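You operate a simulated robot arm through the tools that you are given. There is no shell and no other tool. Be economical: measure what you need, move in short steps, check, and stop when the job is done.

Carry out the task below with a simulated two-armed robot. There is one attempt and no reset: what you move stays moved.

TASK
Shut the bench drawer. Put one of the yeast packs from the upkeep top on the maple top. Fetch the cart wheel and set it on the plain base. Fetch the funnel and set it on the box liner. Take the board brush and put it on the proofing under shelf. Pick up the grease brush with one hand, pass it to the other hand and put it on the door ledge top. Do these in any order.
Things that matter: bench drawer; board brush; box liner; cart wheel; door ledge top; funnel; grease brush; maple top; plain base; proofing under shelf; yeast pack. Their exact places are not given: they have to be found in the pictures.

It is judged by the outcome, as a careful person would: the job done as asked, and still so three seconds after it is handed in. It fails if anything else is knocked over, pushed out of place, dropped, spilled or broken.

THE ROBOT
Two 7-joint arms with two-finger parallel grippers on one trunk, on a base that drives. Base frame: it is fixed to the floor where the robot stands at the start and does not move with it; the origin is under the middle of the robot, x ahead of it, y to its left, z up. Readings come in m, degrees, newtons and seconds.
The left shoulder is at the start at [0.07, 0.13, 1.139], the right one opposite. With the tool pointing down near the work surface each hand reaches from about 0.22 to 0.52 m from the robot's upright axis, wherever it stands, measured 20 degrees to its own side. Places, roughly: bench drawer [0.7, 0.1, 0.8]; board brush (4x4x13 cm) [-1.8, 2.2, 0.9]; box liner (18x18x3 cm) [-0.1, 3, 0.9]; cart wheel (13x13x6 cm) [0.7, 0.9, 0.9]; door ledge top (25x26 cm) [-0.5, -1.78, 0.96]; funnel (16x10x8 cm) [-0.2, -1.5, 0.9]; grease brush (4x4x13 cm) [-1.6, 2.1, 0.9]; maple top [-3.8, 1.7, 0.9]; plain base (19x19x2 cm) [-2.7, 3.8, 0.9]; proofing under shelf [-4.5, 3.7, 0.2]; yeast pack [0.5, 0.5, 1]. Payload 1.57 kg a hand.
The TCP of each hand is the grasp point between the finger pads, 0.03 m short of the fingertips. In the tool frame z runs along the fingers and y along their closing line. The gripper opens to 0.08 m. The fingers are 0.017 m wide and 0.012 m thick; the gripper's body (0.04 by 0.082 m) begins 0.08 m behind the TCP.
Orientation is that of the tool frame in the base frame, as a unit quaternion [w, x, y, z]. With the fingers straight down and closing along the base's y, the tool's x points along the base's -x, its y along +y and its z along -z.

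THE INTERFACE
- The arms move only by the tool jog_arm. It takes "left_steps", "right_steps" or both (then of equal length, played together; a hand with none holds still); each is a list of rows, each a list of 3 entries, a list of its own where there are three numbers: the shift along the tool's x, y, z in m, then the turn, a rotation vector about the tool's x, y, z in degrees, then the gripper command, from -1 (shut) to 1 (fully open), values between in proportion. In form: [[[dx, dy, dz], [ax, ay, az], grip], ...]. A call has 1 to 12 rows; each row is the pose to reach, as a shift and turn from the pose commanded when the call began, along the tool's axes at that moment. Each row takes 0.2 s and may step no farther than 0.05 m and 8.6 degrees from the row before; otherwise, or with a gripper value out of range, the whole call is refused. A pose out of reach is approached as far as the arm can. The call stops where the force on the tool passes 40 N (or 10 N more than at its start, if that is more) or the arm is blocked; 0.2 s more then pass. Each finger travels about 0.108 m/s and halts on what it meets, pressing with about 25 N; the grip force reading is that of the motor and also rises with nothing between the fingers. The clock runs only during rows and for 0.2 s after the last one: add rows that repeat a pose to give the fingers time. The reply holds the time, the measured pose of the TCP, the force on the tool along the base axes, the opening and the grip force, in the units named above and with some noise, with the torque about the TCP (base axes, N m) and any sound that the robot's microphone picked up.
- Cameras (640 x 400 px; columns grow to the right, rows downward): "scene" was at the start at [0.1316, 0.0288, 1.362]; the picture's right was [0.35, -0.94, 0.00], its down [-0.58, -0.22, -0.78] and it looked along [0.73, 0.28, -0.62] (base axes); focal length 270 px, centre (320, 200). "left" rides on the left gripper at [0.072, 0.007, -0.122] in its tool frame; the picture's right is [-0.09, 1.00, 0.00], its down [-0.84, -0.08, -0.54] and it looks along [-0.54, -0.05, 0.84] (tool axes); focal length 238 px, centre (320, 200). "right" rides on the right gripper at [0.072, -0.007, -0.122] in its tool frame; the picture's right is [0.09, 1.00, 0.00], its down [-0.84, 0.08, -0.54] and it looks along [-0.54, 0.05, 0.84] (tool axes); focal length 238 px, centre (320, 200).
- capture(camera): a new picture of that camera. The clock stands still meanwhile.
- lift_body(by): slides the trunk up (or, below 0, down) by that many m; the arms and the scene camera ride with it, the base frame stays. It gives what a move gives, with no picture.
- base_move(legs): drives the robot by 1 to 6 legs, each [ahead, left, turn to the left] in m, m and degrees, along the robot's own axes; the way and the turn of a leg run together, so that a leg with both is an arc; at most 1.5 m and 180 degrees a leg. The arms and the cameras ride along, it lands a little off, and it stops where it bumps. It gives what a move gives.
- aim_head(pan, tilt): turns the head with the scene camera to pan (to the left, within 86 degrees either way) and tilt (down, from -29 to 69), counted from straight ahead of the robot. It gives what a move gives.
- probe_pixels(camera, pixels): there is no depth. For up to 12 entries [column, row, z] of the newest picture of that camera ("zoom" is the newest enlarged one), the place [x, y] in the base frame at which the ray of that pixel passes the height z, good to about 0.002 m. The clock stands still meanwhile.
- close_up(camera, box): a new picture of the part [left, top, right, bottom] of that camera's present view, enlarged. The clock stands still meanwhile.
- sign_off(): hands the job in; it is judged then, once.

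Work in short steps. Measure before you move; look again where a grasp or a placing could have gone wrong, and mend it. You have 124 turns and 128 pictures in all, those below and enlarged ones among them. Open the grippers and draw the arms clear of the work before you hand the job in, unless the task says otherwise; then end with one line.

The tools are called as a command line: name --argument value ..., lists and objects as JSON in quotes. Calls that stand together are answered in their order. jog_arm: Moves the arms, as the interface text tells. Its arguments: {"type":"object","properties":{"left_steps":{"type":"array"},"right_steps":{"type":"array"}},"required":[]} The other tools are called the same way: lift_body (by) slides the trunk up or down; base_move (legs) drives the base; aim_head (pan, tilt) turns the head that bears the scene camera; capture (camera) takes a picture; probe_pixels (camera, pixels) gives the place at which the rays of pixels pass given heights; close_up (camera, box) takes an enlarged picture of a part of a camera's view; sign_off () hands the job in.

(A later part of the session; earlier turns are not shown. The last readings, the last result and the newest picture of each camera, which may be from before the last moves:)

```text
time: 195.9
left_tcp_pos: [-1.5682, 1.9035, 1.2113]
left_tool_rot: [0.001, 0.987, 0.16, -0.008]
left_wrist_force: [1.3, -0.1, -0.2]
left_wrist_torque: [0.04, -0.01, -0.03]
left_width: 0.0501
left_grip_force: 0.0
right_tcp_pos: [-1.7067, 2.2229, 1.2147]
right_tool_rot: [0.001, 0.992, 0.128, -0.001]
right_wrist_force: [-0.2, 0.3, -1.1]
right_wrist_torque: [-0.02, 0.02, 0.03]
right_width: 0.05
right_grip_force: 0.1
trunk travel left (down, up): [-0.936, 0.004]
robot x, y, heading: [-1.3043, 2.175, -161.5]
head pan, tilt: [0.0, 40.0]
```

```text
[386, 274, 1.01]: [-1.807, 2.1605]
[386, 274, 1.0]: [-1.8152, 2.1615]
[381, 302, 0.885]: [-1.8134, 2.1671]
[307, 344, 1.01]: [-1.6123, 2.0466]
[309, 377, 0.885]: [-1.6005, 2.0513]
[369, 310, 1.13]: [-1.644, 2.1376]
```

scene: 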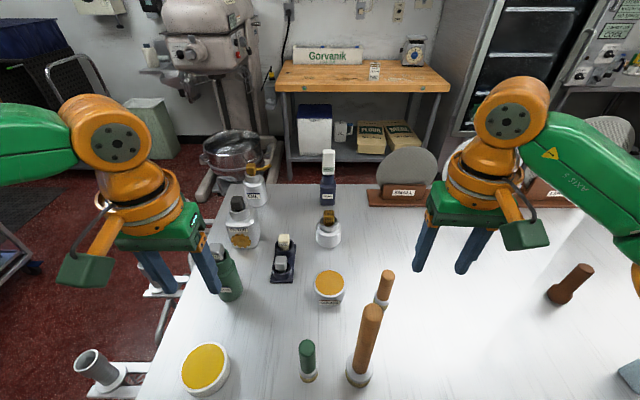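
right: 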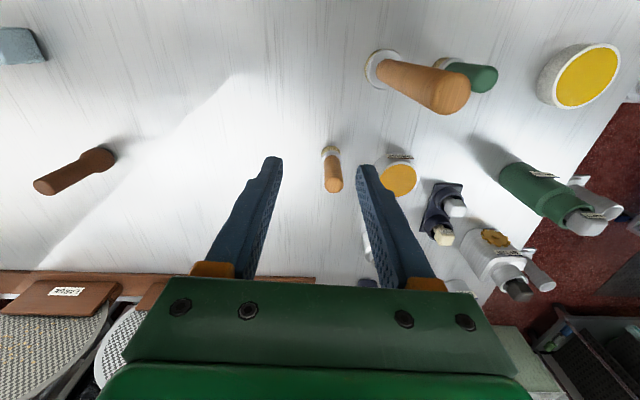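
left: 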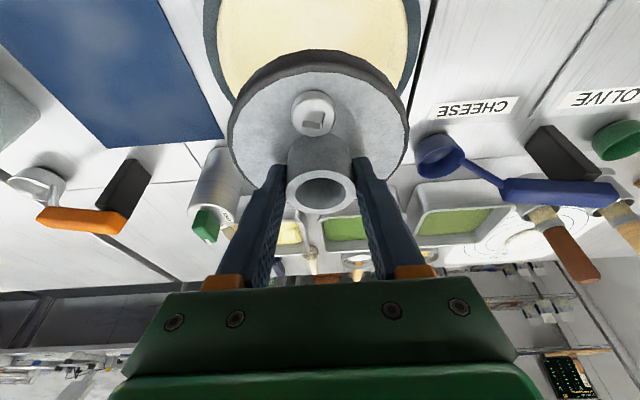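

Board brush at (−1.804, 2.164), grease brush at (−1.606, 2.048). I lower the trunk 0.1 m after moving the right hand over the board brush, then check.

jog_arm --right_steps '[[[-0.02, 0.0, 0], [0, 0, 0], 0.25], [[-0.05, 0.01, 0], [0, 0, 0], 0.25], [[-0.08, 0.02, 0], [0, 0, 0], 0.25], [[-0.1089, 0.0325, 0], [0, 0, 0], 0.25]]'

lift_body --by -0.1

capture --camera "right"

```text
time: 196.9
left_tcp_pos: [-1.57, 1.9001, 1.2098]
left_tool_rot: [0.001, 0.987, 0.161, -0.006]
left_wrist_force: [0.2, -0.9, -0.5]
left_wrist_torque: [0.01, 0.02, -0.02]
left_width: 0.0499
left_grip_force: 0.1
right_tcp_pos: [-1.7968, 2.1642, 1.211]
right_tool_rot: [-0.001, 0.991, 0.131, -0.002]
right_wrist_force: [0.5, -0.6, 1.1]
right_wrist_torque: [0.01, -0.02, 0.03]
right_width: 0.0501
right_grip_force: 0.0
right hand out of reach, approached as far as the arm can: row 4
trunk travel left (down, up): [-0.936, 0.004]
robot x, y, heading: [-1.3004, 2.1746, -161.6]
head pan, tilt: [0.0, 40.0]
```

```text
time: 198.2
left_tcp_pos: [-1.5699, 1.902, 1.1106]
left_tool_rot: [0.001, 0.987, 0.161, -0.007]
left_wrist_force: [0.3, -0.4, 0.3]
left_wrist_torque: [-0.04, 0.01, 0.05]
left_width: 0.0498
left_grip_force: 0.1
right_tcp_pos: [-1.7975, 2.1672, 1.1109]
right_tool_rot: [0.001, 0.992, 0.129, -0.001]
right_wrist_force: [-0.7, -0.6, 0.1]
right_wrist_torque: [0.02, -0.03, -0.01]
right_width: 0.05
right_grip_force: 0.1
trunk travel left (down, up): [-0.836, 0.104]
robot x, y, heading: [-1.3016, 2.1803, -161.6]
head pan, tilt: [0.0, 40.0]
```

```text
48 pictures are left
```

right: 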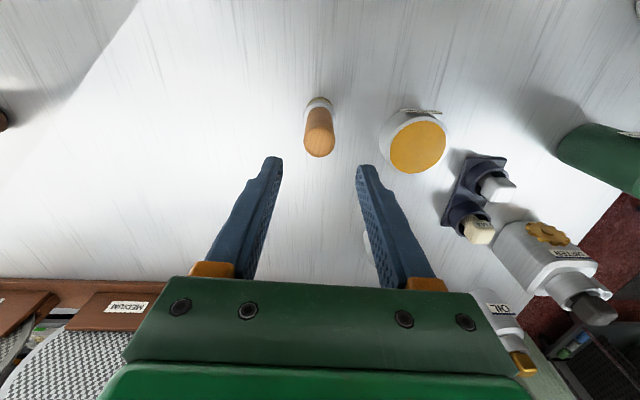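

probe_pixels --camera "right" --pixels '[[319, 146, 1.01], [319, 103, 0.885], [319, 125, 0.95], [304, 146, 1.005], [334, 146, 1.005]]'

```text
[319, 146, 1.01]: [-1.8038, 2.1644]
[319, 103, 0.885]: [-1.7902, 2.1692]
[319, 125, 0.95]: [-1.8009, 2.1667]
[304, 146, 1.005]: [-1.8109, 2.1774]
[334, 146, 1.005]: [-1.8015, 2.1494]
```

Aligned within 4 mm. I lower to z 0.968, close on the handle, and lift gently.

jog_arm --right_steps '[[[-0.003, 0, 0.04], [0, 0, 0], 0.25], [[-0.003, 0, 0.08], [0, 0, 0], 0.25], [[-0.003, 0, 0.12], [0, 0, 0], 0.25], [[-0.003, 0, 0.143], [0, 0, 0], 0.25], [[-0.003, 0, 0.143], [0, 0, 0], -1], [[-0.003, 0, 0.143], [0, 0, 0], -1], [[-0.003, 0, 0.143], [0, 0, 0], -1], [[-0.003, 0, 0.138], [0, 0, 0], -1], [[-0.003, 0, 0.128], [0, 0, 0], -1], [[-0.003, 0, 0.113], [0, 0, 0], -1], [[-0.003, 0, 0.09], [0, 0, 0], -1], [[-0.003, 0, 0.06], [0, 0, 0], -1]]'

capture --camera "scene"

```text
time: 200.8
left_tcp_pos: [-1.5685, 1.9027, 1.1108]
left_tool_rot: [0.001, 0.987, 0.161, -0.006]
left_wrist_force: [-0.1, -0.1, 0.0]
left_wrist_torque: [-0.01, -0.02, -0.04]
left_width: 0.05
left_grip_force: 0.0
right_tcp_pos: [-1.7983, 2.1662, 1.0517]
right_tool_rot: [0.0, 0.992, 0.128, -0.001]
right_wrist_force: [0.2, -0.4, -0.8]
right_wrist_torque: [0.02, 0.03, 0.01]
right_width: 0.0279
right_grip_force: 24.4
trunk travel left (down, up): [-0.836, 0.104]
robot x, y, heading: [-1.3019, 2.1797, -161.5]
head pan, tilt: [0.0, 40.0]
```

```text
47 pictures are left
```

scene: 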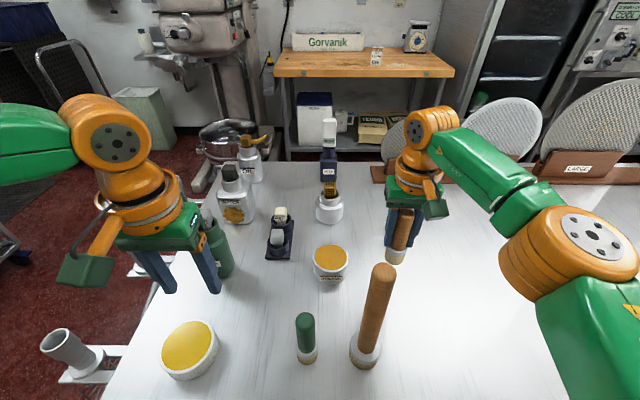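

Board brush held (28 mm). I raise it further and strafe 0.12 m right to bring the left hand over the grease brush.

jog_arm --right_steps '[[[0, 0, -0.03], [0, 0, 0], -1], [[0, 0, -0.06], [0, 0, 0], -1], [[0.02, 0, -0.09], [0, 0, 0], -1]]'

base_move --legs '[[0, -0.12, 0]]'

capture --camera "left"

```text
time: 201.6
left_tcp_pos: [-1.5691, 1.9038, 1.1105]
left_tool_rot: [0.001, 0.987, 0.161, -0.007]
left_wrist_force: [-0.2, -0.3, 0.1]
left_wrist_torque: [0.0, 0.04, 0.01]
left_width: 0.0499
left_grip_force: 0.0
right_tcp_pos: [-1.7783, 2.173, 1.1431]
right_tool_rot: [0.0, 0.992, 0.129, -0.002]
right_wrist_force: [-0.9, 0.3, -0.7]
right_wrist_torque: [-0.02, -0.01, 0.0]
right_width: 0.0282
right_grip_force: 24.7
trunk travel left (down, up): [-0.836, 0.104]
robot x, y, heading: [-1.2989, 2.1769, -161.6]
head pan, tilt: [0.0, 40.0]
```

```text
time: 202.8
left_tcp_pos: [-1.6074, 2.0132, 1.11]
left_tool_rot: [-0.001, 0.987, 0.161, -0.006]
left_wrist_force: [0.2, -1.3, -0.5]
left_wrist_torque: [0.03, 0.0, -0.02]
left_width: 0.0498
left_grip_force: 0.1
right_tcp_pos: [-1.8166, 2.2822, 1.1424]
right_tool_rot: [-0.002, 0.992, 0.128, -0.002]
right_wrist_force: [0.3, -1.2, -0.4]
right_wrist_torque: [0.0, 0.01, -0.01]
right_width: 0.0285
right_grip_force: 25.3
trunk travel left (down, up): [-0.836, 0.104]
robot x, y, heading: [-1.3385, 2.2921, -161.6]
head pan, tilt: [0.0, 40.0]
```

```text
46 pictures are left
```

left: 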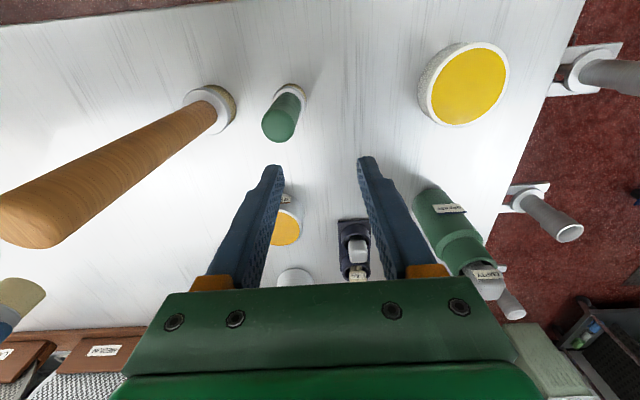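

I measure the grease brush from this view.

probe_pixels --camera "left" --pixels '[[279, 126, 1.01], [290, 93, 0.9], [285, 108, 0.95], [35, 218, 1.13], [222, 108, 0.89]]'

```text
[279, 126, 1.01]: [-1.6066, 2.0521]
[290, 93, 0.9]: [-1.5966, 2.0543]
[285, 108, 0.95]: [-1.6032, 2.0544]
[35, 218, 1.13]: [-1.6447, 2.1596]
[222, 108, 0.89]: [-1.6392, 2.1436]
```

Grease brush at (−1.604, 2.0535). I move over it, lower to z 0.99 (gripping the upper handle so the other hand can take it lower), close and lift gently.

jog_arm --left_steps '[[[0.008, -0.018, 0], [0, 0, 0], 0.25], [[0.016, -0.0371, 0], [0, 0, 0], 0.25], [[0.016, -0.0371, 0.04], [0, 0, 0], 0.25], [[0.016, -0.0371, 0.08], [0, 0, 0], 0.25], [[0.016, -0.0371, 0.12], [0, 0, 0], 0.25], [[0.016, -0.0371, 0.12], [0, 0, 0], -1], [[0.016, -0.0371, 0.12], [0, 0, 0], -1], [[0.016, -0.0371, 0.12], [0, 0, 0], -1], [[0.016, -0.0371, 0.115], [0, 0, 0], -1], [[0.016, -0.0371, 0.1], [0, 0, 0], -1], [[0.016, -0.0371, 0.08], [0, 0, 0], -1], [[0.016, -0.0371, 0.06], [0, 0, 0], -1]]'

jog_arm --left_steps '[[[0, 0, -0.03], [0, 0, 0], -1], [[0, 0, -0.06], [0, 0, 0], -1], [[0, 0, -0.09], [0, 0, 0], -1], [[0, 0, -0.12], [0, 0, 0], -1]]'

capture --camera "scene"

```text
time: 205.4
left_tcp_pos: [-1.604, 2.0563, 1.0503]
left_tool_rot: [0.0, 0.987, 0.161, -0.006]
left_wrist_force: [0.6, -0.3, -0.5]
left_wrist_torque: [-0.06, -0.02, 0.02]
left_width: 0.0288
left_grip_force: 24.7
right_tcp_pos: [-1.8179, 2.2851, 1.1411]
right_tool_rot: [0.0, 0.992, 0.128, -0.001]
right_wrist_force: [0.0, 0.5, -1.5]
right_wrist_torque: [0.0, -0.01, 0.01]
right_width: 0.0285
right_grip_force: 25.7
trunk travel left (down, up): [-0.836, 0.104]
robot x, y, heading: [-1.3382, 2.2893, -161.5]
head pan, tilt: [0.0, 40.0]
```

```text
time: 206.4
left_tcp_pos: [-1.6044, 2.0577, 1.172]
left_tool_rot: [0.001, 0.987, 0.16, -0.007]
left_wrist_force: [0.4, -0.3, -0.2]
left_wrist_torque: [0.01, 0.03, 0.01]
left_width: 0.0289
left_grip_force: 25.5
right_tcp_pos: [-1.8184, 2.2849, 1.1423]
right_tool_rot: [0.001, 0.992, 0.128, -0.001]
right_wrist_force: [-1.3, 0.0, -0.5]
right_wrist_torque: [0.0, 0.01, 0.0]
right_width: 0.0285
right_grip_force: 25.0
trunk travel left (down, up): [-0.836, 0.104]
robot x, y, heading: [-1.3396, 2.2885, -161.3]
head pan, tilt: [0.0, 40.0]
```

```text
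45 pictures are left
```

scene: 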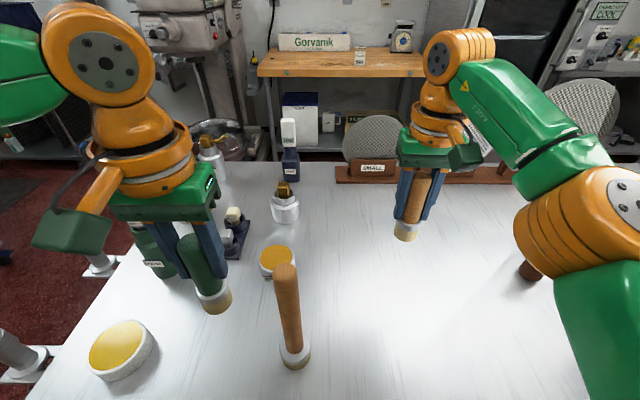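

Both brushes are held and the tall one stands untouched. I pull the right hand in, raise the trunk, back off, and drive round the near end again.

jog_arm --right_steps '[[[0.04, 0, 0], [0, 0, 0], -1], [[0.08, 0, 0], [0, 0, 0], -1], [[0.11, 0, 0], [0, 0, 0], -1]]'

lift_body --by 0.1

base_move --legs '[[-0.42, 0, 0], [0, 0, 89.5], [1.3, 0, 0], [0, 0, -90], [1.5, 0, 0], [0.2, 0, 0]]'

base_move --legs '[[0, 0, -90]]'

aim_head --pan -20 --tilt 30

capture --camera "scene"

```text
time: 207.2
left_tcp_pos: [-1.6041, 2.0576, 1.1709]
left_tool_rot: [0.001, 0.987, 0.161, -0.007]
left_wrist_force: [0.3, 0.0, -0.5]
left_wrist_torque: [0.03, 0.02, 0.02]
left_width: 0.0289
left_grip_force: 25.1
right_tcp_pos: [-1.7107, 2.3142, 1.141]
right_tool_rot: [0.0, 0.992, 0.13, -0.002]
right_wrist_force: [-0.3, 0.2, -1.1]
right_wrist_torque: [0.0, 0.0, 0.02]
right_width: 0.0283
right_grip_force: 24.9
trunk travel left (down, up): [-0.836, 0.104]
robot x, y, heading: [-1.3367, 2.2884, -161.4]
head pan, tilt: [0.0, 40.0]
```

```text
time: 208.6
left_tcp_pos: [-1.6039, 2.056, 1.2714]
left_tool_rot: [0.001, 0.987, 0.161, -0.007]
left_wrist_force: [0.1, -0.6, 0.0]
left_wrist_torque: [-0.02, 0.01, -0.01]
left_width: 0.0289
left_grip_force: 25.5
right_tcp_pos: [-1.7119, 2.3125, 1.241]
right_tool_rot: [0.0, 0.992, 0.129, -0.001]
right_wrist_force: [0.5, -0.3, -1.1]
right_wrist_torque: [-0.01, -0.02, -0.01]
right_width: 0.0285
right_grip_force: 24.5
trunk travel left (down, up): [-0.936, 0.004]
robot x, y, heading: [-1.3401, 2.2894, -161.4]
head pan, tilt: [0.0, 40.0]
```

```text
time: 233.3
left_tcp_pos: [-2.4488, 0.4269, 1.2737]
left_tool_rot: [0.001, 0.989, 0.148, -0.009]
left_wrist_force: [0.7, 0.8, -0.3]
left_wrist_torque: [-0.04, 0.07, -0.03]
left_width: 0.0284
left_grip_force: 25.4
right_tcp_pos: [-2.5496, 0.6854, 1.2425]
right_tool_rot: [0.0, 0.993, 0.116, -0.005]
right_wrist_force: [0.6, 0.3, -0.8]
right_wrist_torque: [-0.04, 0.03, 0.0]
right_width: 0.0284
right_grip_force: 25.4
trunk travel left (down, up): [-0.936, 0.004]
robot x, y, heading: [-2.1819, 0.6502, -163.1]
head pan, tilt: [0.0, 40.0]
```

```text
time: 237.5
left_tcp_pos: [-2.4086, 0.9241, 1.2704]
left_tool_rot: [-0.004, 0.802, -0.597, -0.006]
left_wrist_force: [-0.1, -0.2, -1.0]
left_wrist_torque: [0.0, 0.02, -0.01]
left_width: 0.028
left_grip_force: 24.5
right_tcp_pos: [-2.1497, 1.0238, 1.2411]
right_tool_rot: [0.0, 0.784, -0.621, -0.001]
right_wrist_force: [0.0, 0.3, -1.0]
right_wrist_torque: [0.02, 0.03, 0.02]
right_width: 0.0283
right_grip_force: 25.0
trunk travel left (down, up): [-0.936, 0.004]
robot x, y, heading: [-2.1815, 0.6536, 107.1]
head pan, tilt: [0.0, 40.0]
```

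```text
time: 238.3
left_tcp_pos: [-2.4081, 0.9256, 1.2704]
left_tool_rot: [-0.003, 0.803, -0.596, -0.007]
left_wrist_force: [-0.2, -0.4, -0.5]
left_wrist_torque: [0.01, 0.0, 0.02]
left_width: 0.0283
left_grip_force: 24.9
right_tcp_pos: [-2.1487, 1.0237, 1.2424]
right_tool_rot: [0.0, 0.783, -0.622, 0.0]
right_wrist_force: [-0.2, 0.7, -1.4]
right_wrist_torque: [-0.01, 0.04, -0.02]
right_width: 0.0281
right_grip_force: 24.8
trunk travel left (down, up): [-0.936, 0.004]
robot x, y, heading: [-2.1794, 0.6514, 107.0]
head pan, tilt: [-20.0, 30.0]
```

```text
44 pictures are left
```

scene: 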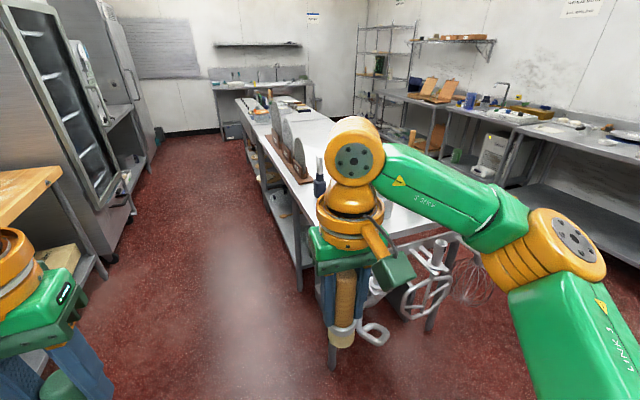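

I go up the left aisle: slightly left past the mixer, then along the middle to about t=4.65.

base_move --legs '[[0.4, 0.18, 1.0], [0.45, 0.0, 0], [0.5, 0.07, 0], [1.1, 0, 0], [0.9, 0, 0]]'

aim_head --pan 50 --tilt 45

capture --camera "scene"

```text
time: 255.5
left_tcp_pos: [-3.6858, 4.0293, 1.2719]
left_tool_rot: [-0.004, 0.81, -0.586, -0.006]
left_wrist_force: [0.3, 0.3, -0.8]
left_wrist_torque: [-0.02, 0.0, 0.01]
left_width: 0.0281
left_grip_force: 25.2
right_tcp_pos: [-3.4288, 4.1356, 1.2419]
right_tool_rot: [-0.002, 0.791, -0.612, -0.002]
right_wrist_force: [0.6, 0.3, -0.8]
right_wrist_torque: [-0.01, 0.01, -0.01]
right_width: 0.028
right_grip_force: 24.9
trunk travel left (down, up): [-0.936, 0.004]
robot x, y, heading: [-3.4528, 3.7682, 108.4]
head pan, tilt: [-20.0, 30.0]
```

```text
time: 256.9
left_tcp_pos: [-3.6861, 4.0309, 1.2716]
left_tool_rot: [-0.004, 0.81, -0.586, -0.005]
left_wrist_force: [0.9, -0.4, -0.9]
left_wrist_torque: [-0.01, 0.05, 0.0]
left_width: 0.0281
left_grip_force: 25.0
right_tcp_pos: [-3.4301, 4.1375, 1.2419]
right_tool_rot: [0.0, 0.791, -0.611, -0.001]
right_wrist_force: [-0.9, -0.2, 0.3]
right_wrist_torque: [0.04, 0.0, 0.06]
right_width: 0.0282
right_grip_force: 25.0
trunk travel left (down, up): [-0.936, 0.004]
robot x, y, heading: [-3.4538, 3.767, 108.3]
head pan, tilt: [50.0, 45.0]
```

```text
43 pictures are left
```

scene: 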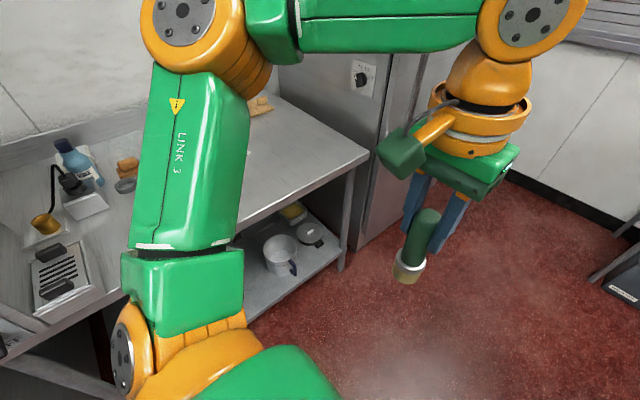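

The under shelf shows at (300,265) with a pot and a can on it. I probe its front edge and free places.

probe_pixels --camera "scene" --pixels '[[342, 255, 0.2], [255, 310, 0.2], [368, 155, 0.88], [250, 222, 0.88], [280, 275, 0.2], [312, 248, 0.2], [295, 215, 0.2], [340, 272, 0.0]]'

base_move --legs '[[0, 0, 89.7]]'

aim_head --pan 0 --tilt 55

capture --camera "scene"

```text
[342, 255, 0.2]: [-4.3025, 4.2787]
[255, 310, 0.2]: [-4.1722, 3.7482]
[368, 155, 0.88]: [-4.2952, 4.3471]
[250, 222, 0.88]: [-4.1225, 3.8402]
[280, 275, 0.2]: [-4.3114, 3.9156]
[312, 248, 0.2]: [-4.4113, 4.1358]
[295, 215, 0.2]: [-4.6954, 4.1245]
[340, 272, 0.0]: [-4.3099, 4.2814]
```

```text
time: 261.1
left_tcp_pos: [-3.7233, 3.5364, 1.2712]
left_tool_rot: [0.001, 0.988, 0.151, -0.007]
left_wrist_force: [-0.6, 0.6, -0.8]
left_wrist_torque: [0.01, 0.0, -0.02]
left_width: 0.0281
left_grip_force: 25.2
right_tcp_pos: [-3.8251, 3.7941, 1.2409]
right_tool_rot: [0.001, 0.993, 0.12, -0.001]
right_wrist_force: [-0.4, -0.7, -0.6]
right_wrist_torque: [-0.01, 0.01, -0.02]
right_width: 0.0282
right_grip_force: 24.9
trunk travel left (down, up): [-0.936, 0.004]
robot x, y, heading: [-3.4535, 3.7665, -162.5]
head pan, tilt: [50.0, 45.0]
```

```text
time: 262.2
left_tcp_pos: [-3.7221, 3.5344, 1.2708]
left_tool_rot: [0.002, 0.989, 0.151, -0.007]
left_wrist_force: [0.5, -0.8, -0.5]
left_wrist_torque: [-0.03, 0.0, 0.0]
left_width: 0.0278
left_grip_force: 25.0
right_tcp_pos: [-3.8264, 3.7937, 1.241]
right_tool_rot: [0.0, 0.993, 0.12, -0.001]
right_wrist_force: [0.7, 0.4, -1.0]
right_wrist_torque: [0.03, -0.01, 0.01]
right_width: 0.0281
right_grip_force: 24.7
trunk travel left (down, up): [-0.936, 0.004]
robot x, y, heading: [-3.456, 3.763, -162.7]
head pan, tilt: [0.0, 55.0]
```

```text
42 pictures are left
```

scene: 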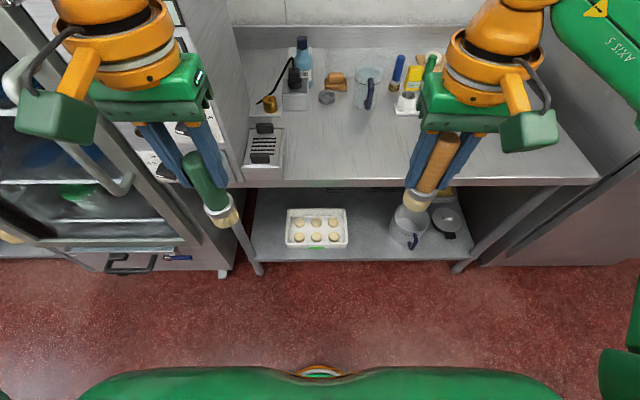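

There's a free gap on the shelf between the dough box (348) and the pot (392), around (369,240). I probe it.

probe_pixels --camera "scene" --pixels '[[369, 240, 0.2], [349, 240, 0.22], [390, 240, 0.2], [369, 260, 0.2], [265, 235, 0.2], [369, 182, 0.88], [410, 248, 0.2], [428, 195, 0.33], [348, 215, 0.25]]'

close_up --camera "scene" --box '[230, 170, 490, 280]'

```text
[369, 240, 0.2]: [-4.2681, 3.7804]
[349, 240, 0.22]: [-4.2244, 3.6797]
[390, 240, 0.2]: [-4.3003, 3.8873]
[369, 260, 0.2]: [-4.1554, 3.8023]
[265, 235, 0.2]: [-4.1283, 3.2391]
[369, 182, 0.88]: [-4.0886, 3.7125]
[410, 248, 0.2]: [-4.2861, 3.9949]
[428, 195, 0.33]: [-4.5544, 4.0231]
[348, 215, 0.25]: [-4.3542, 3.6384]
```

```text
2.46 times, centred on (360, 225) of scene
```

zoom: 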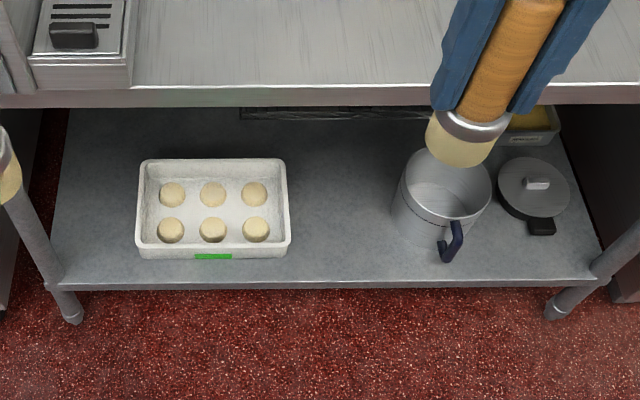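

The gap centre is about (−4.245, 3.778). I raise the left hand out of the way, strafe right 0.115 m, and lower the trunk in front of the bench.

jog_arm --left_steps '[[[0.01, 0, -0.04], [0, 0, 0], -1], [[0.02, 0, -0.08], [0, 0, 0], -1], [[0.03, 0, -0.12], [0, 0, 0], -1], [[0.04, 0, -0.15], [0, 0, 0], -1]]'

base_move --legs '[[0.02, -0.115, 0.7]]'

lift_body --by -0.86

aim_head --pan -10 --tilt 25

capture --camera "scene"

```text
time: 263.2
left_tcp_pos: [-3.6608, 3.5362, 1.3729]
left_tool_rot: [0.0, 0.988, 0.151, -0.008]
left_wrist_force: [-0.3, -0.2, -0.6]
left_wrist_torque: [0.02, -0.03, 0.01]
left_width: 0.0282
left_grip_force: 24.8
left hand out of reach, approached as far as the arm can: row 2, 3, 4
right_tcp_pos: [-3.8255, 3.7948, 1.242]
right_tool_rot: [0.0, 0.993, 0.121, -0.001]
right_wrist_force: [0.5, 0.5, -0.5]
right_wrist_torque: [-0.01, -0.02, -0.01]
right_width: 0.0283
right_grip_force: 24.7
trunk travel left (down, up): [-0.936, 0.004]
robot x, y, heading: [-3.4535, 3.7666, -162.3]
head pan, tilt: [0.0, 55.0]
```

```text
time: 264.5
left_tcp_pos: [-3.7086, 3.6271, 1.371]
left_tool_rot: [-0.003, 0.987, 0.158, -0.008]
left_wrist_force: [-0.4, -0.6, -0.6]
left_wrist_torque: [0.05, 0.03, 0.01]
left_width: 0.0282
left_grip_force: 25.1
right_tcp_pos: [-3.8773, 3.8847, 1.243]
right_tool_rot: [-0.003, 0.992, 0.126, -0.002]
right_wrist_force: [0.2, -0.9, -0.7]
right_wrist_torque: [0.03, 0.02, 0.0]
right_width: 0.0284
right_grip_force: 25.2
trunk travel left (down, up): [-0.936, 0.004]
robot x, y, heading: [-3.5081, 3.8681, -162.0]
head pan, tilt: [0.0, 55.0]
```

```text
refused: -0.86 is not a number from -0.4 to 0.4
```

```text
time: 265.4
left_tcp_pos: [-3.7139, 3.637, 1.3716]
left_tool_rot: [0.001, 0.987, 0.158, -0.007]
left_wrist_force: [0.7, -0.5, -0.6]
left_wrist_torque: [-0.02, -0.01, -0.01]
left_width: 0.028
left_grip_force: 25.2
right_tcp_pos: [-3.8799, 3.8918, 1.2401]
right_tool_rot: [0.001, 0.992, 0.126, -0.001]
right_wrist_force: [0.7, 0.5, -0.5]
right_wrist_torque: [0.02, 0.01, -0.01]
right_width: 0.0281
right_grip_force: 24.7
trunk travel left (down, up): [-0.936, 0.004]
robot x, y, heading: [-3.5089, 3.8658, -161.7]
head pan, tilt: [-10.0, 25.0]
```

```text
40 pictures are left
```

scene: 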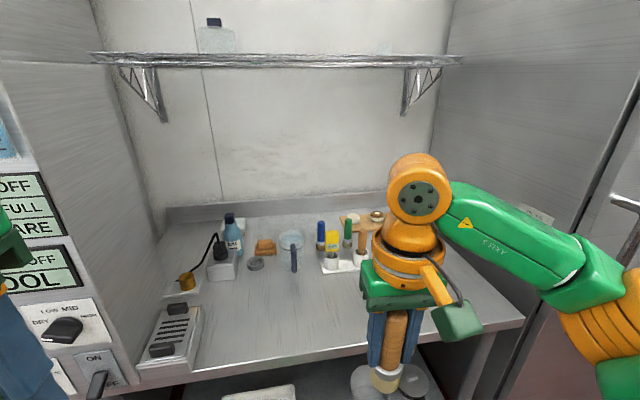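

The trunk takes at most 0.4 m a call; I lower it in steps (0.86 in all) while still 0.2 m clear of the bench edge.

lift_body --by -0.4

lift_body --by -0.4

lift_body --by -0.06

capture --camera "scene"

```text
time: 269.2
left_tcp_pos: [-3.7132, 3.6346, 0.9712]
left_tool_rot: [0.0, 0.987, 0.158, -0.008]
left_wrist_force: [-0.5, -0.7, -0.9]
left_wrist_torque: [0.0, -0.02, 0.0]
left_width: 0.0282
left_grip_force: 24.8
right_tcp_pos: [-3.8806, 3.8916, 0.8428]
right_tool_rot: [0.001, 0.992, 0.126, 0.0]
right_wrist_force: [-0.1, 0.8, -1.4]
right_wrist_torque: [0.01, -0.01, -0.02]
right_width: 0.0281
right_grip_force: 24.6
trunk travel left (down, up): [-0.536, 0.404]
robot x, y, heading: [-3.5064, 3.8679, -161.8]
head pan, tilt: [-10.0, 25.0]
```

```text
time: 273.1
left_tcp_pos: [-3.7124, 3.6354, 0.5715]
left_tool_rot: [0.001, 0.988, 0.157, -0.009]
left_wrist_force: [-0.4, 0.1, 0.0]
left_wrist_torque: [-0.01, 0.02, -0.03]
left_width: 0.0281
left_grip_force: 24.7
right_tcp_pos: [-3.8795, 3.8921, 0.4407]
right_tool_rot: [0.0, 0.992, 0.127, -0.001]
right_wrist_force: [0.3, -0.4, -1.0]
right_wrist_torque: [0.01, -0.04, 0.04]
right_width: 0.028
right_grip_force: 25.2
trunk travel left (down, up): [-0.136, 0.804]
robot x, y, heading: [-3.5075, 3.8672, -162.0]
head pan, tilt: [-10.0, 25.0]
```

```text
time: 274.1
left_tcp_pos: [-3.713, 3.6348, 0.5118]
left_tool_rot: [0.001, 0.987, 0.158, -0.008]
left_wrist_force: [-0.2, 0.2, -1.4]
left_wrist_torque: [0.04, 0.01, 0.01]
left_width: 0.0279
left_grip_force: 24.6
right_tcp_pos: [-3.8801, 3.8906, 0.3822]
right_tool_rot: [0.0, 0.992, 0.126, -0.002]
right_wrist_force: [0.4, -0.2, -0.8]
right_wrist_torque: [0.0, 0.04, 0.03]
right_width: 0.0281
right_grip_force: 25.0
trunk travel left (down, up): [-0.076, 0.864]
robot x, y, heading: [-3.5018, 3.8689, -161.8]
head pan, tilt: [-10.0, 25.0]
```

```text
39 pictures are left
```

scene: 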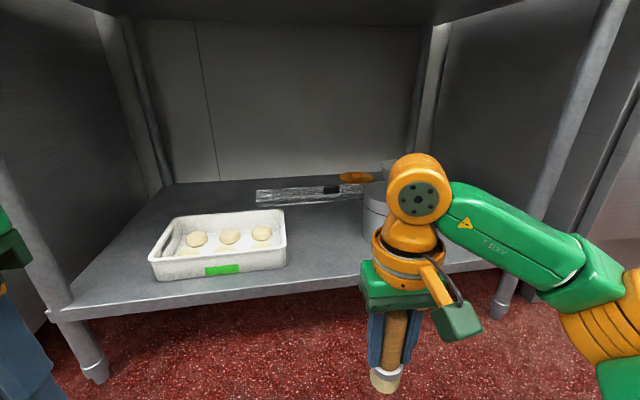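

I verify the shelf height and gap from this low view.

probe_pixels --camera "scene" --pixels '[[325, 293, 0.2], [325, 293, 0.22], [325, 293, 0.18], [286, 268, 0.2], [363, 240, 0.2], [325, 258, 0.2], [325, 258, 0.22]]'

```text
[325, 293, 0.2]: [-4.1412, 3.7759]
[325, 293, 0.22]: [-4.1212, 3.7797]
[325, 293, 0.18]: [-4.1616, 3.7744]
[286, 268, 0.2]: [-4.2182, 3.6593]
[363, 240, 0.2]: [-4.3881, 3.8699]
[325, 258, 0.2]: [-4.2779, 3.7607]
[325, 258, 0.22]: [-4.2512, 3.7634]
```

Shelf at 0.20, gap t 4.78–5.03 with my brush at t=4.90. I drive 0.29 m ahead so the brush goes under the bench top, then extend the arm 9 cm.

base_move --legs '[[0.29, 0, 0]]'

jog_arm --right_steps '[[[-0.03, 0, 0], [0, 0, 0], -1], [[-0.06, 0, 0], [0, 0, 0], -1], [[-0.09, 0, 0], [0, 0, 0], -1], [[-0.09, 0, 0.04], [0, 0, 0], -1]]'

capture --camera "scene"

```text
time: 276.1
left_tcp_pos: [-3.9884, 3.5425, 0.5125]
left_tool_rot: [0.001, 0.987, 0.158, -0.007]
left_wrist_force: [0.1, -0.2, -0.8]
left_wrist_torque: [-0.01, 0.01, 0.04]
left_width: 0.0283
left_grip_force: 24.8
right_tcp_pos: [-4.1567, 3.8003, 0.3821]
right_tool_rot: [0.001, 0.992, 0.128, -0.001]
right_wrist_force: [-1.2, 0.4, -0.8]
right_wrist_torque: [0.01, 0.01, -0.02]
right_width: 0.0285
right_grip_force: 25.2
trunk travel left (down, up): [-0.076, 0.864]
robot x, y, heading: [-3.7853, 3.7811, -161.7]
head pan, tilt: [-10.0, 25.0]
```

```text
time: 277.1
left_tcp_pos: [-3.9885, 3.5443, 0.511]
left_tool_rot: [-0.001, 0.987, 0.158, -0.008]
left_wrist_force: [-0.4, 0.0, -0.3]
left_wrist_torque: [0.01, -0.02, 0.01]
left_width: 0.028
left_grip_force: 25.2
right_tcp_pos: [-4.2438, 3.7771, 0.3418]
right_tool_rot: [0.001, 0.992, 0.127, -0.001]
right_wrist_force: [0.7, 0.0, -1.2]
right_wrist_torque: [0.01, 0.0, 0.0]
right_width: 0.0279
right_grip_force: 24.9
trunk travel left (down, up): [-0.076, 0.864]
robot x, y, heading: [-3.7815, 3.7734, -161.7]
head pan, tilt: [-10.0, 25.0]
```

```text
38 pictures are left
```

scene: 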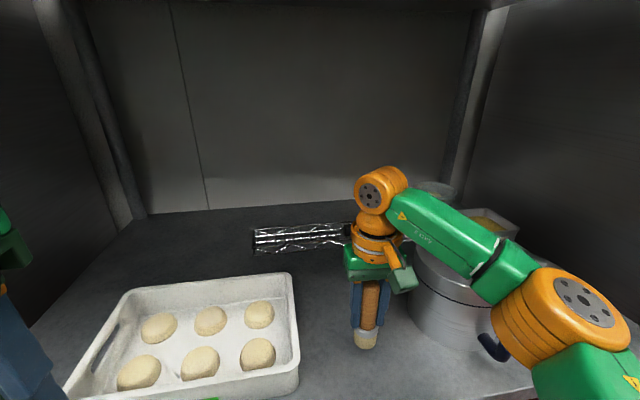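

The brush hangs in the gap. I lower in small steps to contact.

jog_arm --right_steps '[[[0, 0, 0.02], [0, 0, 0], -1], [[0, 0, 0.035], [0, 0, 0], -1], [[0, 0, 0.042], [0, 0, 0], -1], [[0, 0, 0.048], [0, 0, 0], -1], [[0, 0, 0.053], [0, 0, 0], -1]]'

```text
time: 277.9
left_tcp_pos: [-3.9861, 3.5435, 0.513]
left_tool_rot: [-0.001, 0.987, 0.157, -0.01]
left_wrist_force: [-0.4, -0.2, -1.3]
left_wrist_torque: [0.0, -0.01, 0.03]
left_width: 0.0281
left_grip_force: 25.0
right_tcp_pos: [-4.2417, 3.7766, 0.3077]
right_tool_rot: [0.003, 0.992, 0.127, -0.008]
right_wrist_force: [7.2, 3.0, 27.7]
right_wrist_torque: [0.37, -0.55, 0.0]
right_width: 0.0281
right_grip_force: 25.0
trunk travel left (down, up): [-0.076, 0.864]
robot x, y, heading: [-3.7824, 3.7733, -161.9]
head pan, tilt: [-10.0, 25.0]
stopped in row 3 (right hand): the force on the tool passed its limit at 43 N (the readings are from after the stop); the commanded pose is now the measured one
```

Contact with the shelf. I ease 2 mm, open partly, withdraw upward and check it stands.

jog_arm --right_steps '[[[0, 0, -0.002], [0, 0, 0], -1], [[0, 0, -0.002], [0, 0, 0], -0.1], [[0, 0, -0.002], [0, 0, 0], 0.4], [[0, 0, -0.002], [0, 0, 0], 0.4], [[0, 0, -0.02], [0, 0, 0], 0.4], [[0, 0, -0.05], [0, 0, 0], 0.4], [[0, 0, -0.08], [0, 0, 0], 0.4], [[0, 0, -0.11], [0, 0, 0], 0.4], [[0, 0, -0.14], [0, 0, 0], 0.4], [[0.04, 0, -0.14], [0, 0, 0], 0.4], [[0.08, 0, -0.14], [0, 0, 0], 0.4]]'

capture --camera "scene"

```text
time: 280.3
left_tcp_pos: [-3.9888, 3.5438, 0.5121]
left_tool_rot: [0.0, 0.987, 0.158, -0.008]
left_wrist_force: [0.7, 0.6, -0.8]
left_wrist_torque: [0.0, -0.02, -0.01]
left_width: 0.0279
left_grip_force: 25.1
right_tcp_pos: [-4.1665, 3.7965, 0.443]
right_tool_rot: [0.002, 0.992, 0.126, -0.003]
right_wrist_force: [0.3, -0.2, 0.5]
right_wrist_torque: [-0.01, 0.01, 0.0]
right_width: 0.0561
right_grip_force: 0.0
right hand out of reach, approached as far as the arm can: row 9
trunk travel left (down, up): [-0.076, 0.864]
robot x, y, heading: [-3.7849, 3.7753, -162.1]
head pan, tilt: [-10.0, 25.0]
```

```text
37 pictures are left
```

scene: 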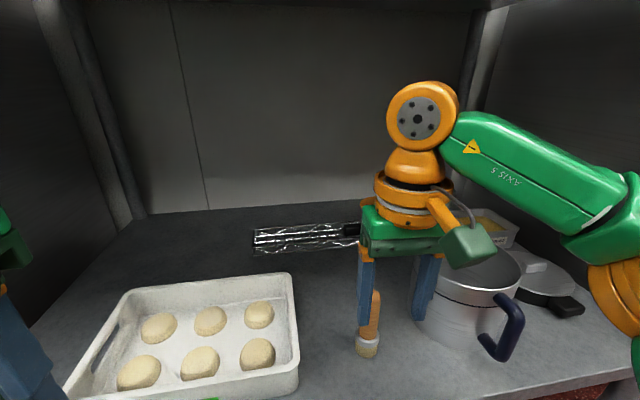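

The board brush stands on the under shelf. I back out, raise the trunk 0.62 m, and view before passing the grease brush.

base_move --legs '[[-0.32, 0, 0]]'

lift_body --by 0.4

lift_body --by 0.22

jog_arm --right_steps '[[[0.02, 0, 0], [0, -7.5, 0], 0.4], [[0.04, 0, 0], [0, -15, 0], 0.4], [[0.05, 0, 0], [0, -22.5, 0], 0.4], [[0.05, 0, 0], [0, -30, 0], 0.4], [[0.05, 0, 0], [0, -37.5, 0], 0.4], [[0.05, 0, 0], [0, -45, 0], 0.4], [[0.05, 0, 0], [0, -52.5, 0], 0.4], [[0.05, 0, 0], [0, -60, 0], 0.4], [[0.05, 0, 0], [0, -67.5, 0], 0.4], [[0.05, 0, 0], [0, -75, 0], 0.4], [[0.05, 0, 0], [0, -82.5, 0], 0.4], [[0.05, 0, 0], [0, -90, 0], 0.4]]' --left_steps '[[[-0.02, 0, 0.01], [0, 0, 0], -1], [[-0.04, -0.01, 0.02], [0, 0, 0], -1], [[-0.06, -0.02, 0.03], [0, 0, 0], -1], [[-0.08, -0.03, 0.04], [0, 0, 0], -1], [[-0.1, -0.05, 0.05], [0, 0, 0], -1], [[-0.12, -0.07, 0.06], [0, 0, 0], -1], [[-0.14, -0.09, 0.07], [0, 0, 0], -1], [[-0.155, -0.11, 0.08], [0, 0, 0], -1], [[-0.155, -0.12, 0.09], [0, 0, 0], -1], [[-0.155, -0.135, 0.09], [0, 0, 0], -1], [[-0.155, -0.135, 0.09], [0, 0, 0], -1], [[-0.155, -0.135, 0.09], [0, 0, 0], -1]]'

aim_head --pan 0 --tilt 50

capture --camera "scene"

```text
time: 282.4
left_tcp_pos: [-3.6798, 3.6443, 0.5113]
left_tool_rot: [0.001, 0.988, 0.157, -0.008]
left_wrist_force: [-0.6, -0.1, 0.1]
left_wrist_torque: [0.03, 0.04, -0.02]
left_width: 0.0282
left_grip_force: 25.0
right_tcp_pos: [-3.8577, 3.8991, 0.4438]
right_tool_rot: [0.002, 0.992, 0.126, -0.003]
right_wrist_force: [0.1, -0.5, 0.1]
right_wrist_torque: [0.03, -0.04, 0.02]
right_width: 0.0557
right_grip_force: 0.1
trunk travel left (down, up): [-0.076, 0.864]
robot x, y, heading: [-3.4763, 3.8794, -161.8]
head pan, tilt: [-10.0, 25.0]
```

```text
time: 286.3
left_tcp_pos: [-3.6804, 3.6452, 0.9119]
left_tool_rot: [0.0, 0.988, 0.157, -0.008]
left_wrist_force: [-1.0, 0.0, -0.6]
left_wrist_torque: [-0.01, 0.05, 0.02]
left_width: 0.0279
left_grip_force: 25.5
right_tcp_pos: [-3.8576, 3.8994, 0.8423]
right_tool_rot: [0.002, 0.992, 0.127, -0.003]
right_wrist_force: [-0.3, -0.5, 0.6]
right_wrist_torque: [0.02, -0.02, 0.04]
right_width: 0.0558
right_grip_force: 0.2
trunk travel left (down, up): [-0.476, 0.464]
robot x, y, heading: [-3.4742, 3.8789, -162.0]
head pan, tilt: [-10.0, 25.0]
```

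```text
time: 288.6
left_tcp_pos: [-3.6801, 3.6442, 1.1319]
left_tool_rot: [0.0, 0.988, 0.157, -0.008]
left_wrist_force: [-0.1, 0.0, -1.2]
left_wrist_torque: [0.0, -0.03, -0.04]
left_width: 0.0281
left_grip_force: 25.2
right_tcp_pos: [-3.8587, 3.9003, 1.0627]
right_tool_rot: [0.002, 0.992, 0.127, -0.004]
right_wrist_force: [0.3, -0.1, 0.2]
right_wrist_torque: [0.01, 0.0, -0.01]
right_width: 0.0561
right_grip_force: 0.0
trunk travel left (down, up): [-0.696, 0.244]
robot x, y, heading: [-3.4755, 3.8762, -162.2]
head pan, tilt: [-10.0, 25.0]
```

```text
time: 291.2
left_tcp_pos: [-3.7592, 3.6471, 1.031]
left_tool_rot: [-0.002, 0.988, 0.157, -0.006]
left_wrist_force: [0.5, -0.2, 0.2]
left_wrist_torque: [0.01, 0.02, 0.0]
left_width: 0.0282
left_grip_force: 25.1
left hand out of reach, approached as far as the arm can: row 2, 3, 4, 5, 6, 7, 8, 9, 10, 11, 12
right_tcp_pos: [-3.8114, 3.8011, 1.0664]
right_tool_rot: [-0.089, -0.699, -0.083, 0.705]
right_wrist_force: [-0.3, -0.2, -0.6]
right_wrist_torque: [0.01, 0.04, -0.02]
right_width: 0.0563
right_grip_force: 0.1
right hand out of reach, approached as far as the arm can: row 7, 8, 9, 10, 11, 12
trunk travel left (down, up): [-0.696, 0.244]
robot x, y, heading: [-3.4752, 3.8786, -161.9]
head pan, tilt: [-10.0, 25.0]
```

```text
time: 292.1
left_tcp_pos: [-3.7598, 3.6492, 1.0319]
left_tool_rot: [0.001, 0.988, 0.157, -0.007]
left_wrist_force: [-0.3, 0.3, -2.0]
left_wrist_torque: [-0.01, 0.0, -0.01]
left_width: 0.0281
left_grip_force: 25.2
right_tcp_pos: [-3.8125, 3.8047, 1.0655]
right_tool_rot: [-0.088, -0.699, -0.085, 0.705]
right_wrist_force: [0.2, -1.1, -0.2]
right_wrist_torque: [-0.01, 0.01, 0.0]
right_width: 0.0561
right_grip_force: 0.0
trunk travel left (down, up): [-0.696, 0.244]
robot x, y, heading: [-3.4728, 3.8764, -161.9]
head pan, tilt: [0.0, 50.0]
```

```text
36 pictures are left
```

scene: 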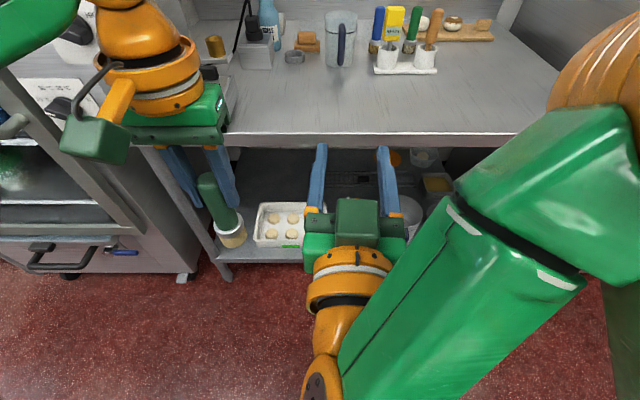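

The right hand now points forward, level, at (−3.81, 3.80, 1.066). I lower it, and raise the left so the brush's bottom clears it, moving both toward each other.

jog_arm --right_steps '[[[0.03, 0, 0], [0, 0, 0], 1], [[0.06, 0, 0], [0, 0, 0], 1], [[0.1, 0, 0], [0, 0, 0], 1], [[0.1, 0.02, 0], [0, 0, 0], 1], [[0.1, 0.04, 0], [0, 0, 0], 1]]' --left_steps '[[[0, 0, -0.03], [0, 0, 0], -1], [[0, 0, -0.06], [0, 0, 0], -1], [[0, 0, -0.07], [0, 0, 0], -1], [[0, -0.03, -0.07], [0, 0, 0], -1], [[0, -0.06, -0.07], [0, 0, 0], -1]]'

capture --camera "scene"

```text
time: 293.3
left_tcp_pos: [-3.728, 3.6559, 1.0779]
left_tool_rot: [0.0, 0.988, 0.157, -0.008]
left_wrist_force: [0.7, 0.2, -1.0]
left_wrist_torque: [0.0, 0.03, 0.02]
left_width: 0.0281
left_grip_force: 25.0
left hand out of reach, approached as far as the arm can: row 1, 2, 3, 4, 5
right_tcp_pos: [-3.8371, 3.7635, 0.9871]
right_tool_rot: [-0.091, -0.699, -0.09, 0.703]
right_wrist_force: [-0.3, -1.3, 0.2]
right_wrist_torque: [0.01, -0.03, 0.01]
right_width: 0.08
right_grip_force: 0.0
right hand out of reach, approached as far as the arm can: row 2, 3, 4, 5
trunk travel left (down, up): [-0.696, 0.244]
robot x, y, heading: [-3.4767, 3.8768, -161.8]
head pan, tilt: [0.0, 50.0]
```

```text
35 pictures are left
```

scene: 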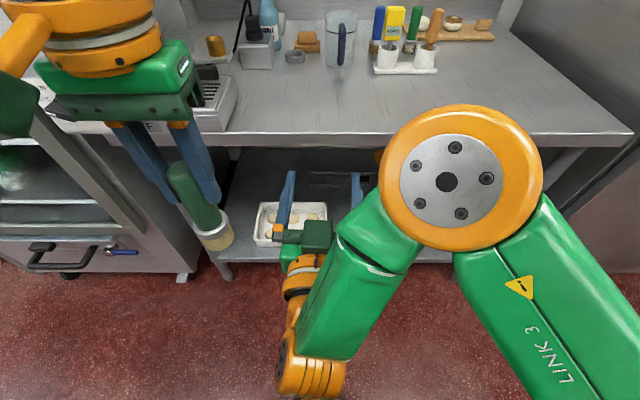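

Both arms are near their limits there; a lower, farther meeting point suits better. I move the left to z 0.95, ahead 0.42, and yaw the right hand 45° left so it can approach the handle diagonally.

jog_arm --left_steps '[[[0, 0, 0.03], [0, 0, 0], -1], [[0, 0, 0.06], [0, 0, 0], -1], [[-0.01, 0, 0.1], [0, 0, 0], -1], [[-0.04, 0, 0.128], [0, 0, 0], -1], [[-0.07, -0.005, 0.128], [0, 0, 0], -1], [[-0.1, -0.01, 0.128], [0, 0, 0], -1], [[-0.113, -0.013, 0.128], [0, 0, 0], -1]]' --right_steps '[[[0, -0.01, -0.01], [-7, 0, 0], 1], [[0, -0.02, -0.02], [-14, 0, 0], 1], [[0, -0.03, -0.03], [-21, 0, 0], 1], [[0.01, -0.03, -0.04], [-28, 0, 0], 1], [[0.02, -0.03, -0.04], [-35, 0, 0], 1], [[0.03, -0.03, -0.04], [-42, 0, 0], 1], [[0.04, -0.03, -0.04], [-45, 0, 0], 1]]'

capture --camera "scene"

```text
time: 294.9
left_tcp_pos: [-3.8083, 3.6175, 0.9465]
left_tool_rot: [-0.001, 0.988, 0.157, -0.008]
left_wrist_force: [0.0, 0.0, 0.1]
left_wrist_torque: [0.0, 0.0, 0.03]
left_width: 0.0279
left_grip_force: 25.2
left hand out of reach, approached as far as the arm can: row 6, 7
right_tcp_pos: [-3.8217, 3.7572, 0.97]
right_tool_rot: [-0.246, -0.66, -0.245, 0.666]
right_wrist_force: [0.3, 0.1, -0.2]
right_wrist_torque: [-0.03, 0.02, 0.01]
right_width: 0.0799
right_grip_force: 0.0
right hand out of reach, approached as far as the arm can: row 2, 3, 4, 5, 6, 7
trunk travel left (down, up): [-0.696, 0.244]
robot x, y, heading: [-3.4742, 3.8744, -161.9]
head pan, tilt: [0.0, 50.0]
```

```text
34 pictures are left
```

scene: 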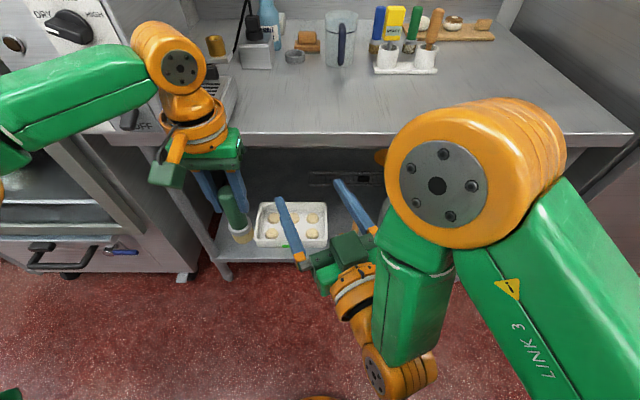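

The forward-pointing right hand is too cramped. Plan: the left turns to hold the brush level pointing right, and the right hand takes it from above with its closing line along the robot's forward axis. First half of both turns now, with the right hand moved aside.

jog_arm --left_steps '[[[0, 0, 0], [7.5, 0, 0], -1], [[0, 0, 0], [15, 0, 0], -1], [[0, 0, 0], [22.5, 0, 0], -1], [[0, 0, 0], [30, 0, 0], -1], [[0, 0, 0], [37.5, 0, 0], -1], [[0, 0, 0], [45, 0, 0], -1], [[0, 0, 0], [52.5, 0, 0], -1], [[0, 0, 0], [60, 0, 0], -1]]' --right_steps '[[[-0.01, -0.03, -0.012], [5.38, 3.59, 5.34], 1], [[-0.02, -0.06, -0.024], [10.75, 7.19, 10.67], 1], [[-0.03, -0.09, -0.036], [16.13, 10.78, 16.0], 1], [[-0.03, -0.11, -0.046], [21.5, 14.37, 21.34], 1], [[-0.03, -0.11, -0.046], [26.88, 17.96, 26.67], 1], [[-0.03, -0.11, -0.046], [32.25, 21.56, 32.0], 1], [[-0.03, -0.11, -0.046], [37.6, 25.15, 37.3], 1], [[-0.03, -0.11, -0.046], [43.0, 28.74, 42.7], 1]]'

jog_arm --left_steps '[[[0, 0, 0], [7.5, 0, 0], -1], [[0, 0, 0], [15, 0, 0], -1], [[0, 0, 0], [22.5, 0, 0], -1], [[0, 0, 0], [30, 0, 0], -1], [[0, 0, 0], [30, 0, 0], -1], [[0, 0, 0], [30, 0, 0], -1], [[0, 0, 0], [30, 0, 0], -1], [[0, 0, 0], [30, 0, 0], -1]]' --right_steps '[[[0, 0, 0], [5.38, 3.59, 5.34], 1], [[0, 0, 0], [10.75, 7.19, 10.67], 1], [[0, 0, 0], [16.13, 10.78, 16.0], 1], [[0, 0, 0], [21.5, 14.37, 21.34], 1], [[0, 0, 0], [26.88, 17.96, 26.67], 1], [[0, 0, 0], [32.25, 21.56, 32.0], 1], [[0, 0, 0], [37.6, 25.15, 37.3], 1], [[0, 0, 0], [43.0, 28.74, 42.7], 1]]'

capture --camera "scene"

```text
time: 296.7
left_tcp_pos: [-3.7929, 3.6229, 0.9561]
left_tool_rot: [-0.493, 0.855, 0.133, -0.087]
left_wrist_force: [0.9, -0.1, -0.7]
left_wrist_torque: [-0.04, -0.02, 0.02]
left_width: 0.0282
left_grip_force: 25.0
left hand out of reach, approached as far as the arm can: row 8
right_tcp_pos: [-3.8591, 3.8712, 1.0007]
right_tool_rot: [0.147, 0.882, -0.206, -0.397]
right_wrist_force: [0.7, 0.4, -0.2]
right_wrist_torque: [-0.01, 0.02, -0.03]
right_width: 0.0797
right_grip_force: 0.0
right hand out of reach, approached as far as the arm can: row 1, 2, 3, 4, 5, 6, 7
trunk travel left (down, up): [-0.696, 0.244]
robot x, y, heading: [-3.4753, 3.8764, -161.8]
head pan, tilt: [0.0, 50.0]
```

```text
time: 298.5
left_tcp_pos: [-3.7956, 3.6252, 0.955]
left_tool_rot: [-0.698, 0.699, 0.106, -0.116]
left_wrist_force: [0.1, 0.4, -0.4]
left_wrist_torque: [-0.04, -0.03, 0.0]
left_width: 0.0281
left_grip_force: 25.0
left hand out of reach, approached as far as the arm can: row 1, 2, 3
right_tcp_pos: [-3.8598, 3.8713, 1.0004]
right_tool_rot: [-0.001, 0.809, -0.588, 0.003]
right_wrist_force: [-0.2, 0.5, 0.1]
right_wrist_torque: [-0.02, 0.0, -0.01]
right_width: 0.0799
right_grip_force: 0.1
trunk travel left (down, up): [-0.696, 0.244]
robot x, y, heading: [-3.4711, 3.8753, -161.7]
head pan, tilt: [0.0, 50.0]
```

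```text
33 pictures are left
```

scene: 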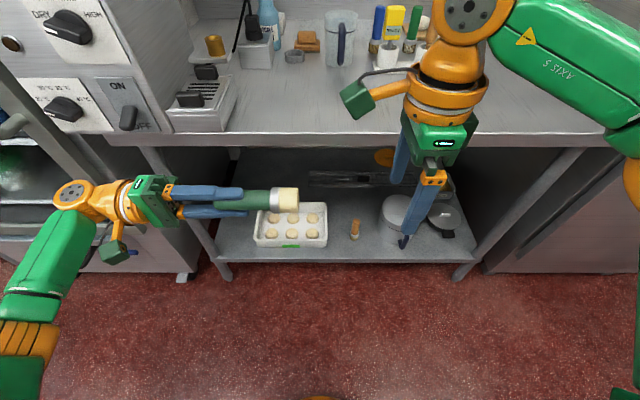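

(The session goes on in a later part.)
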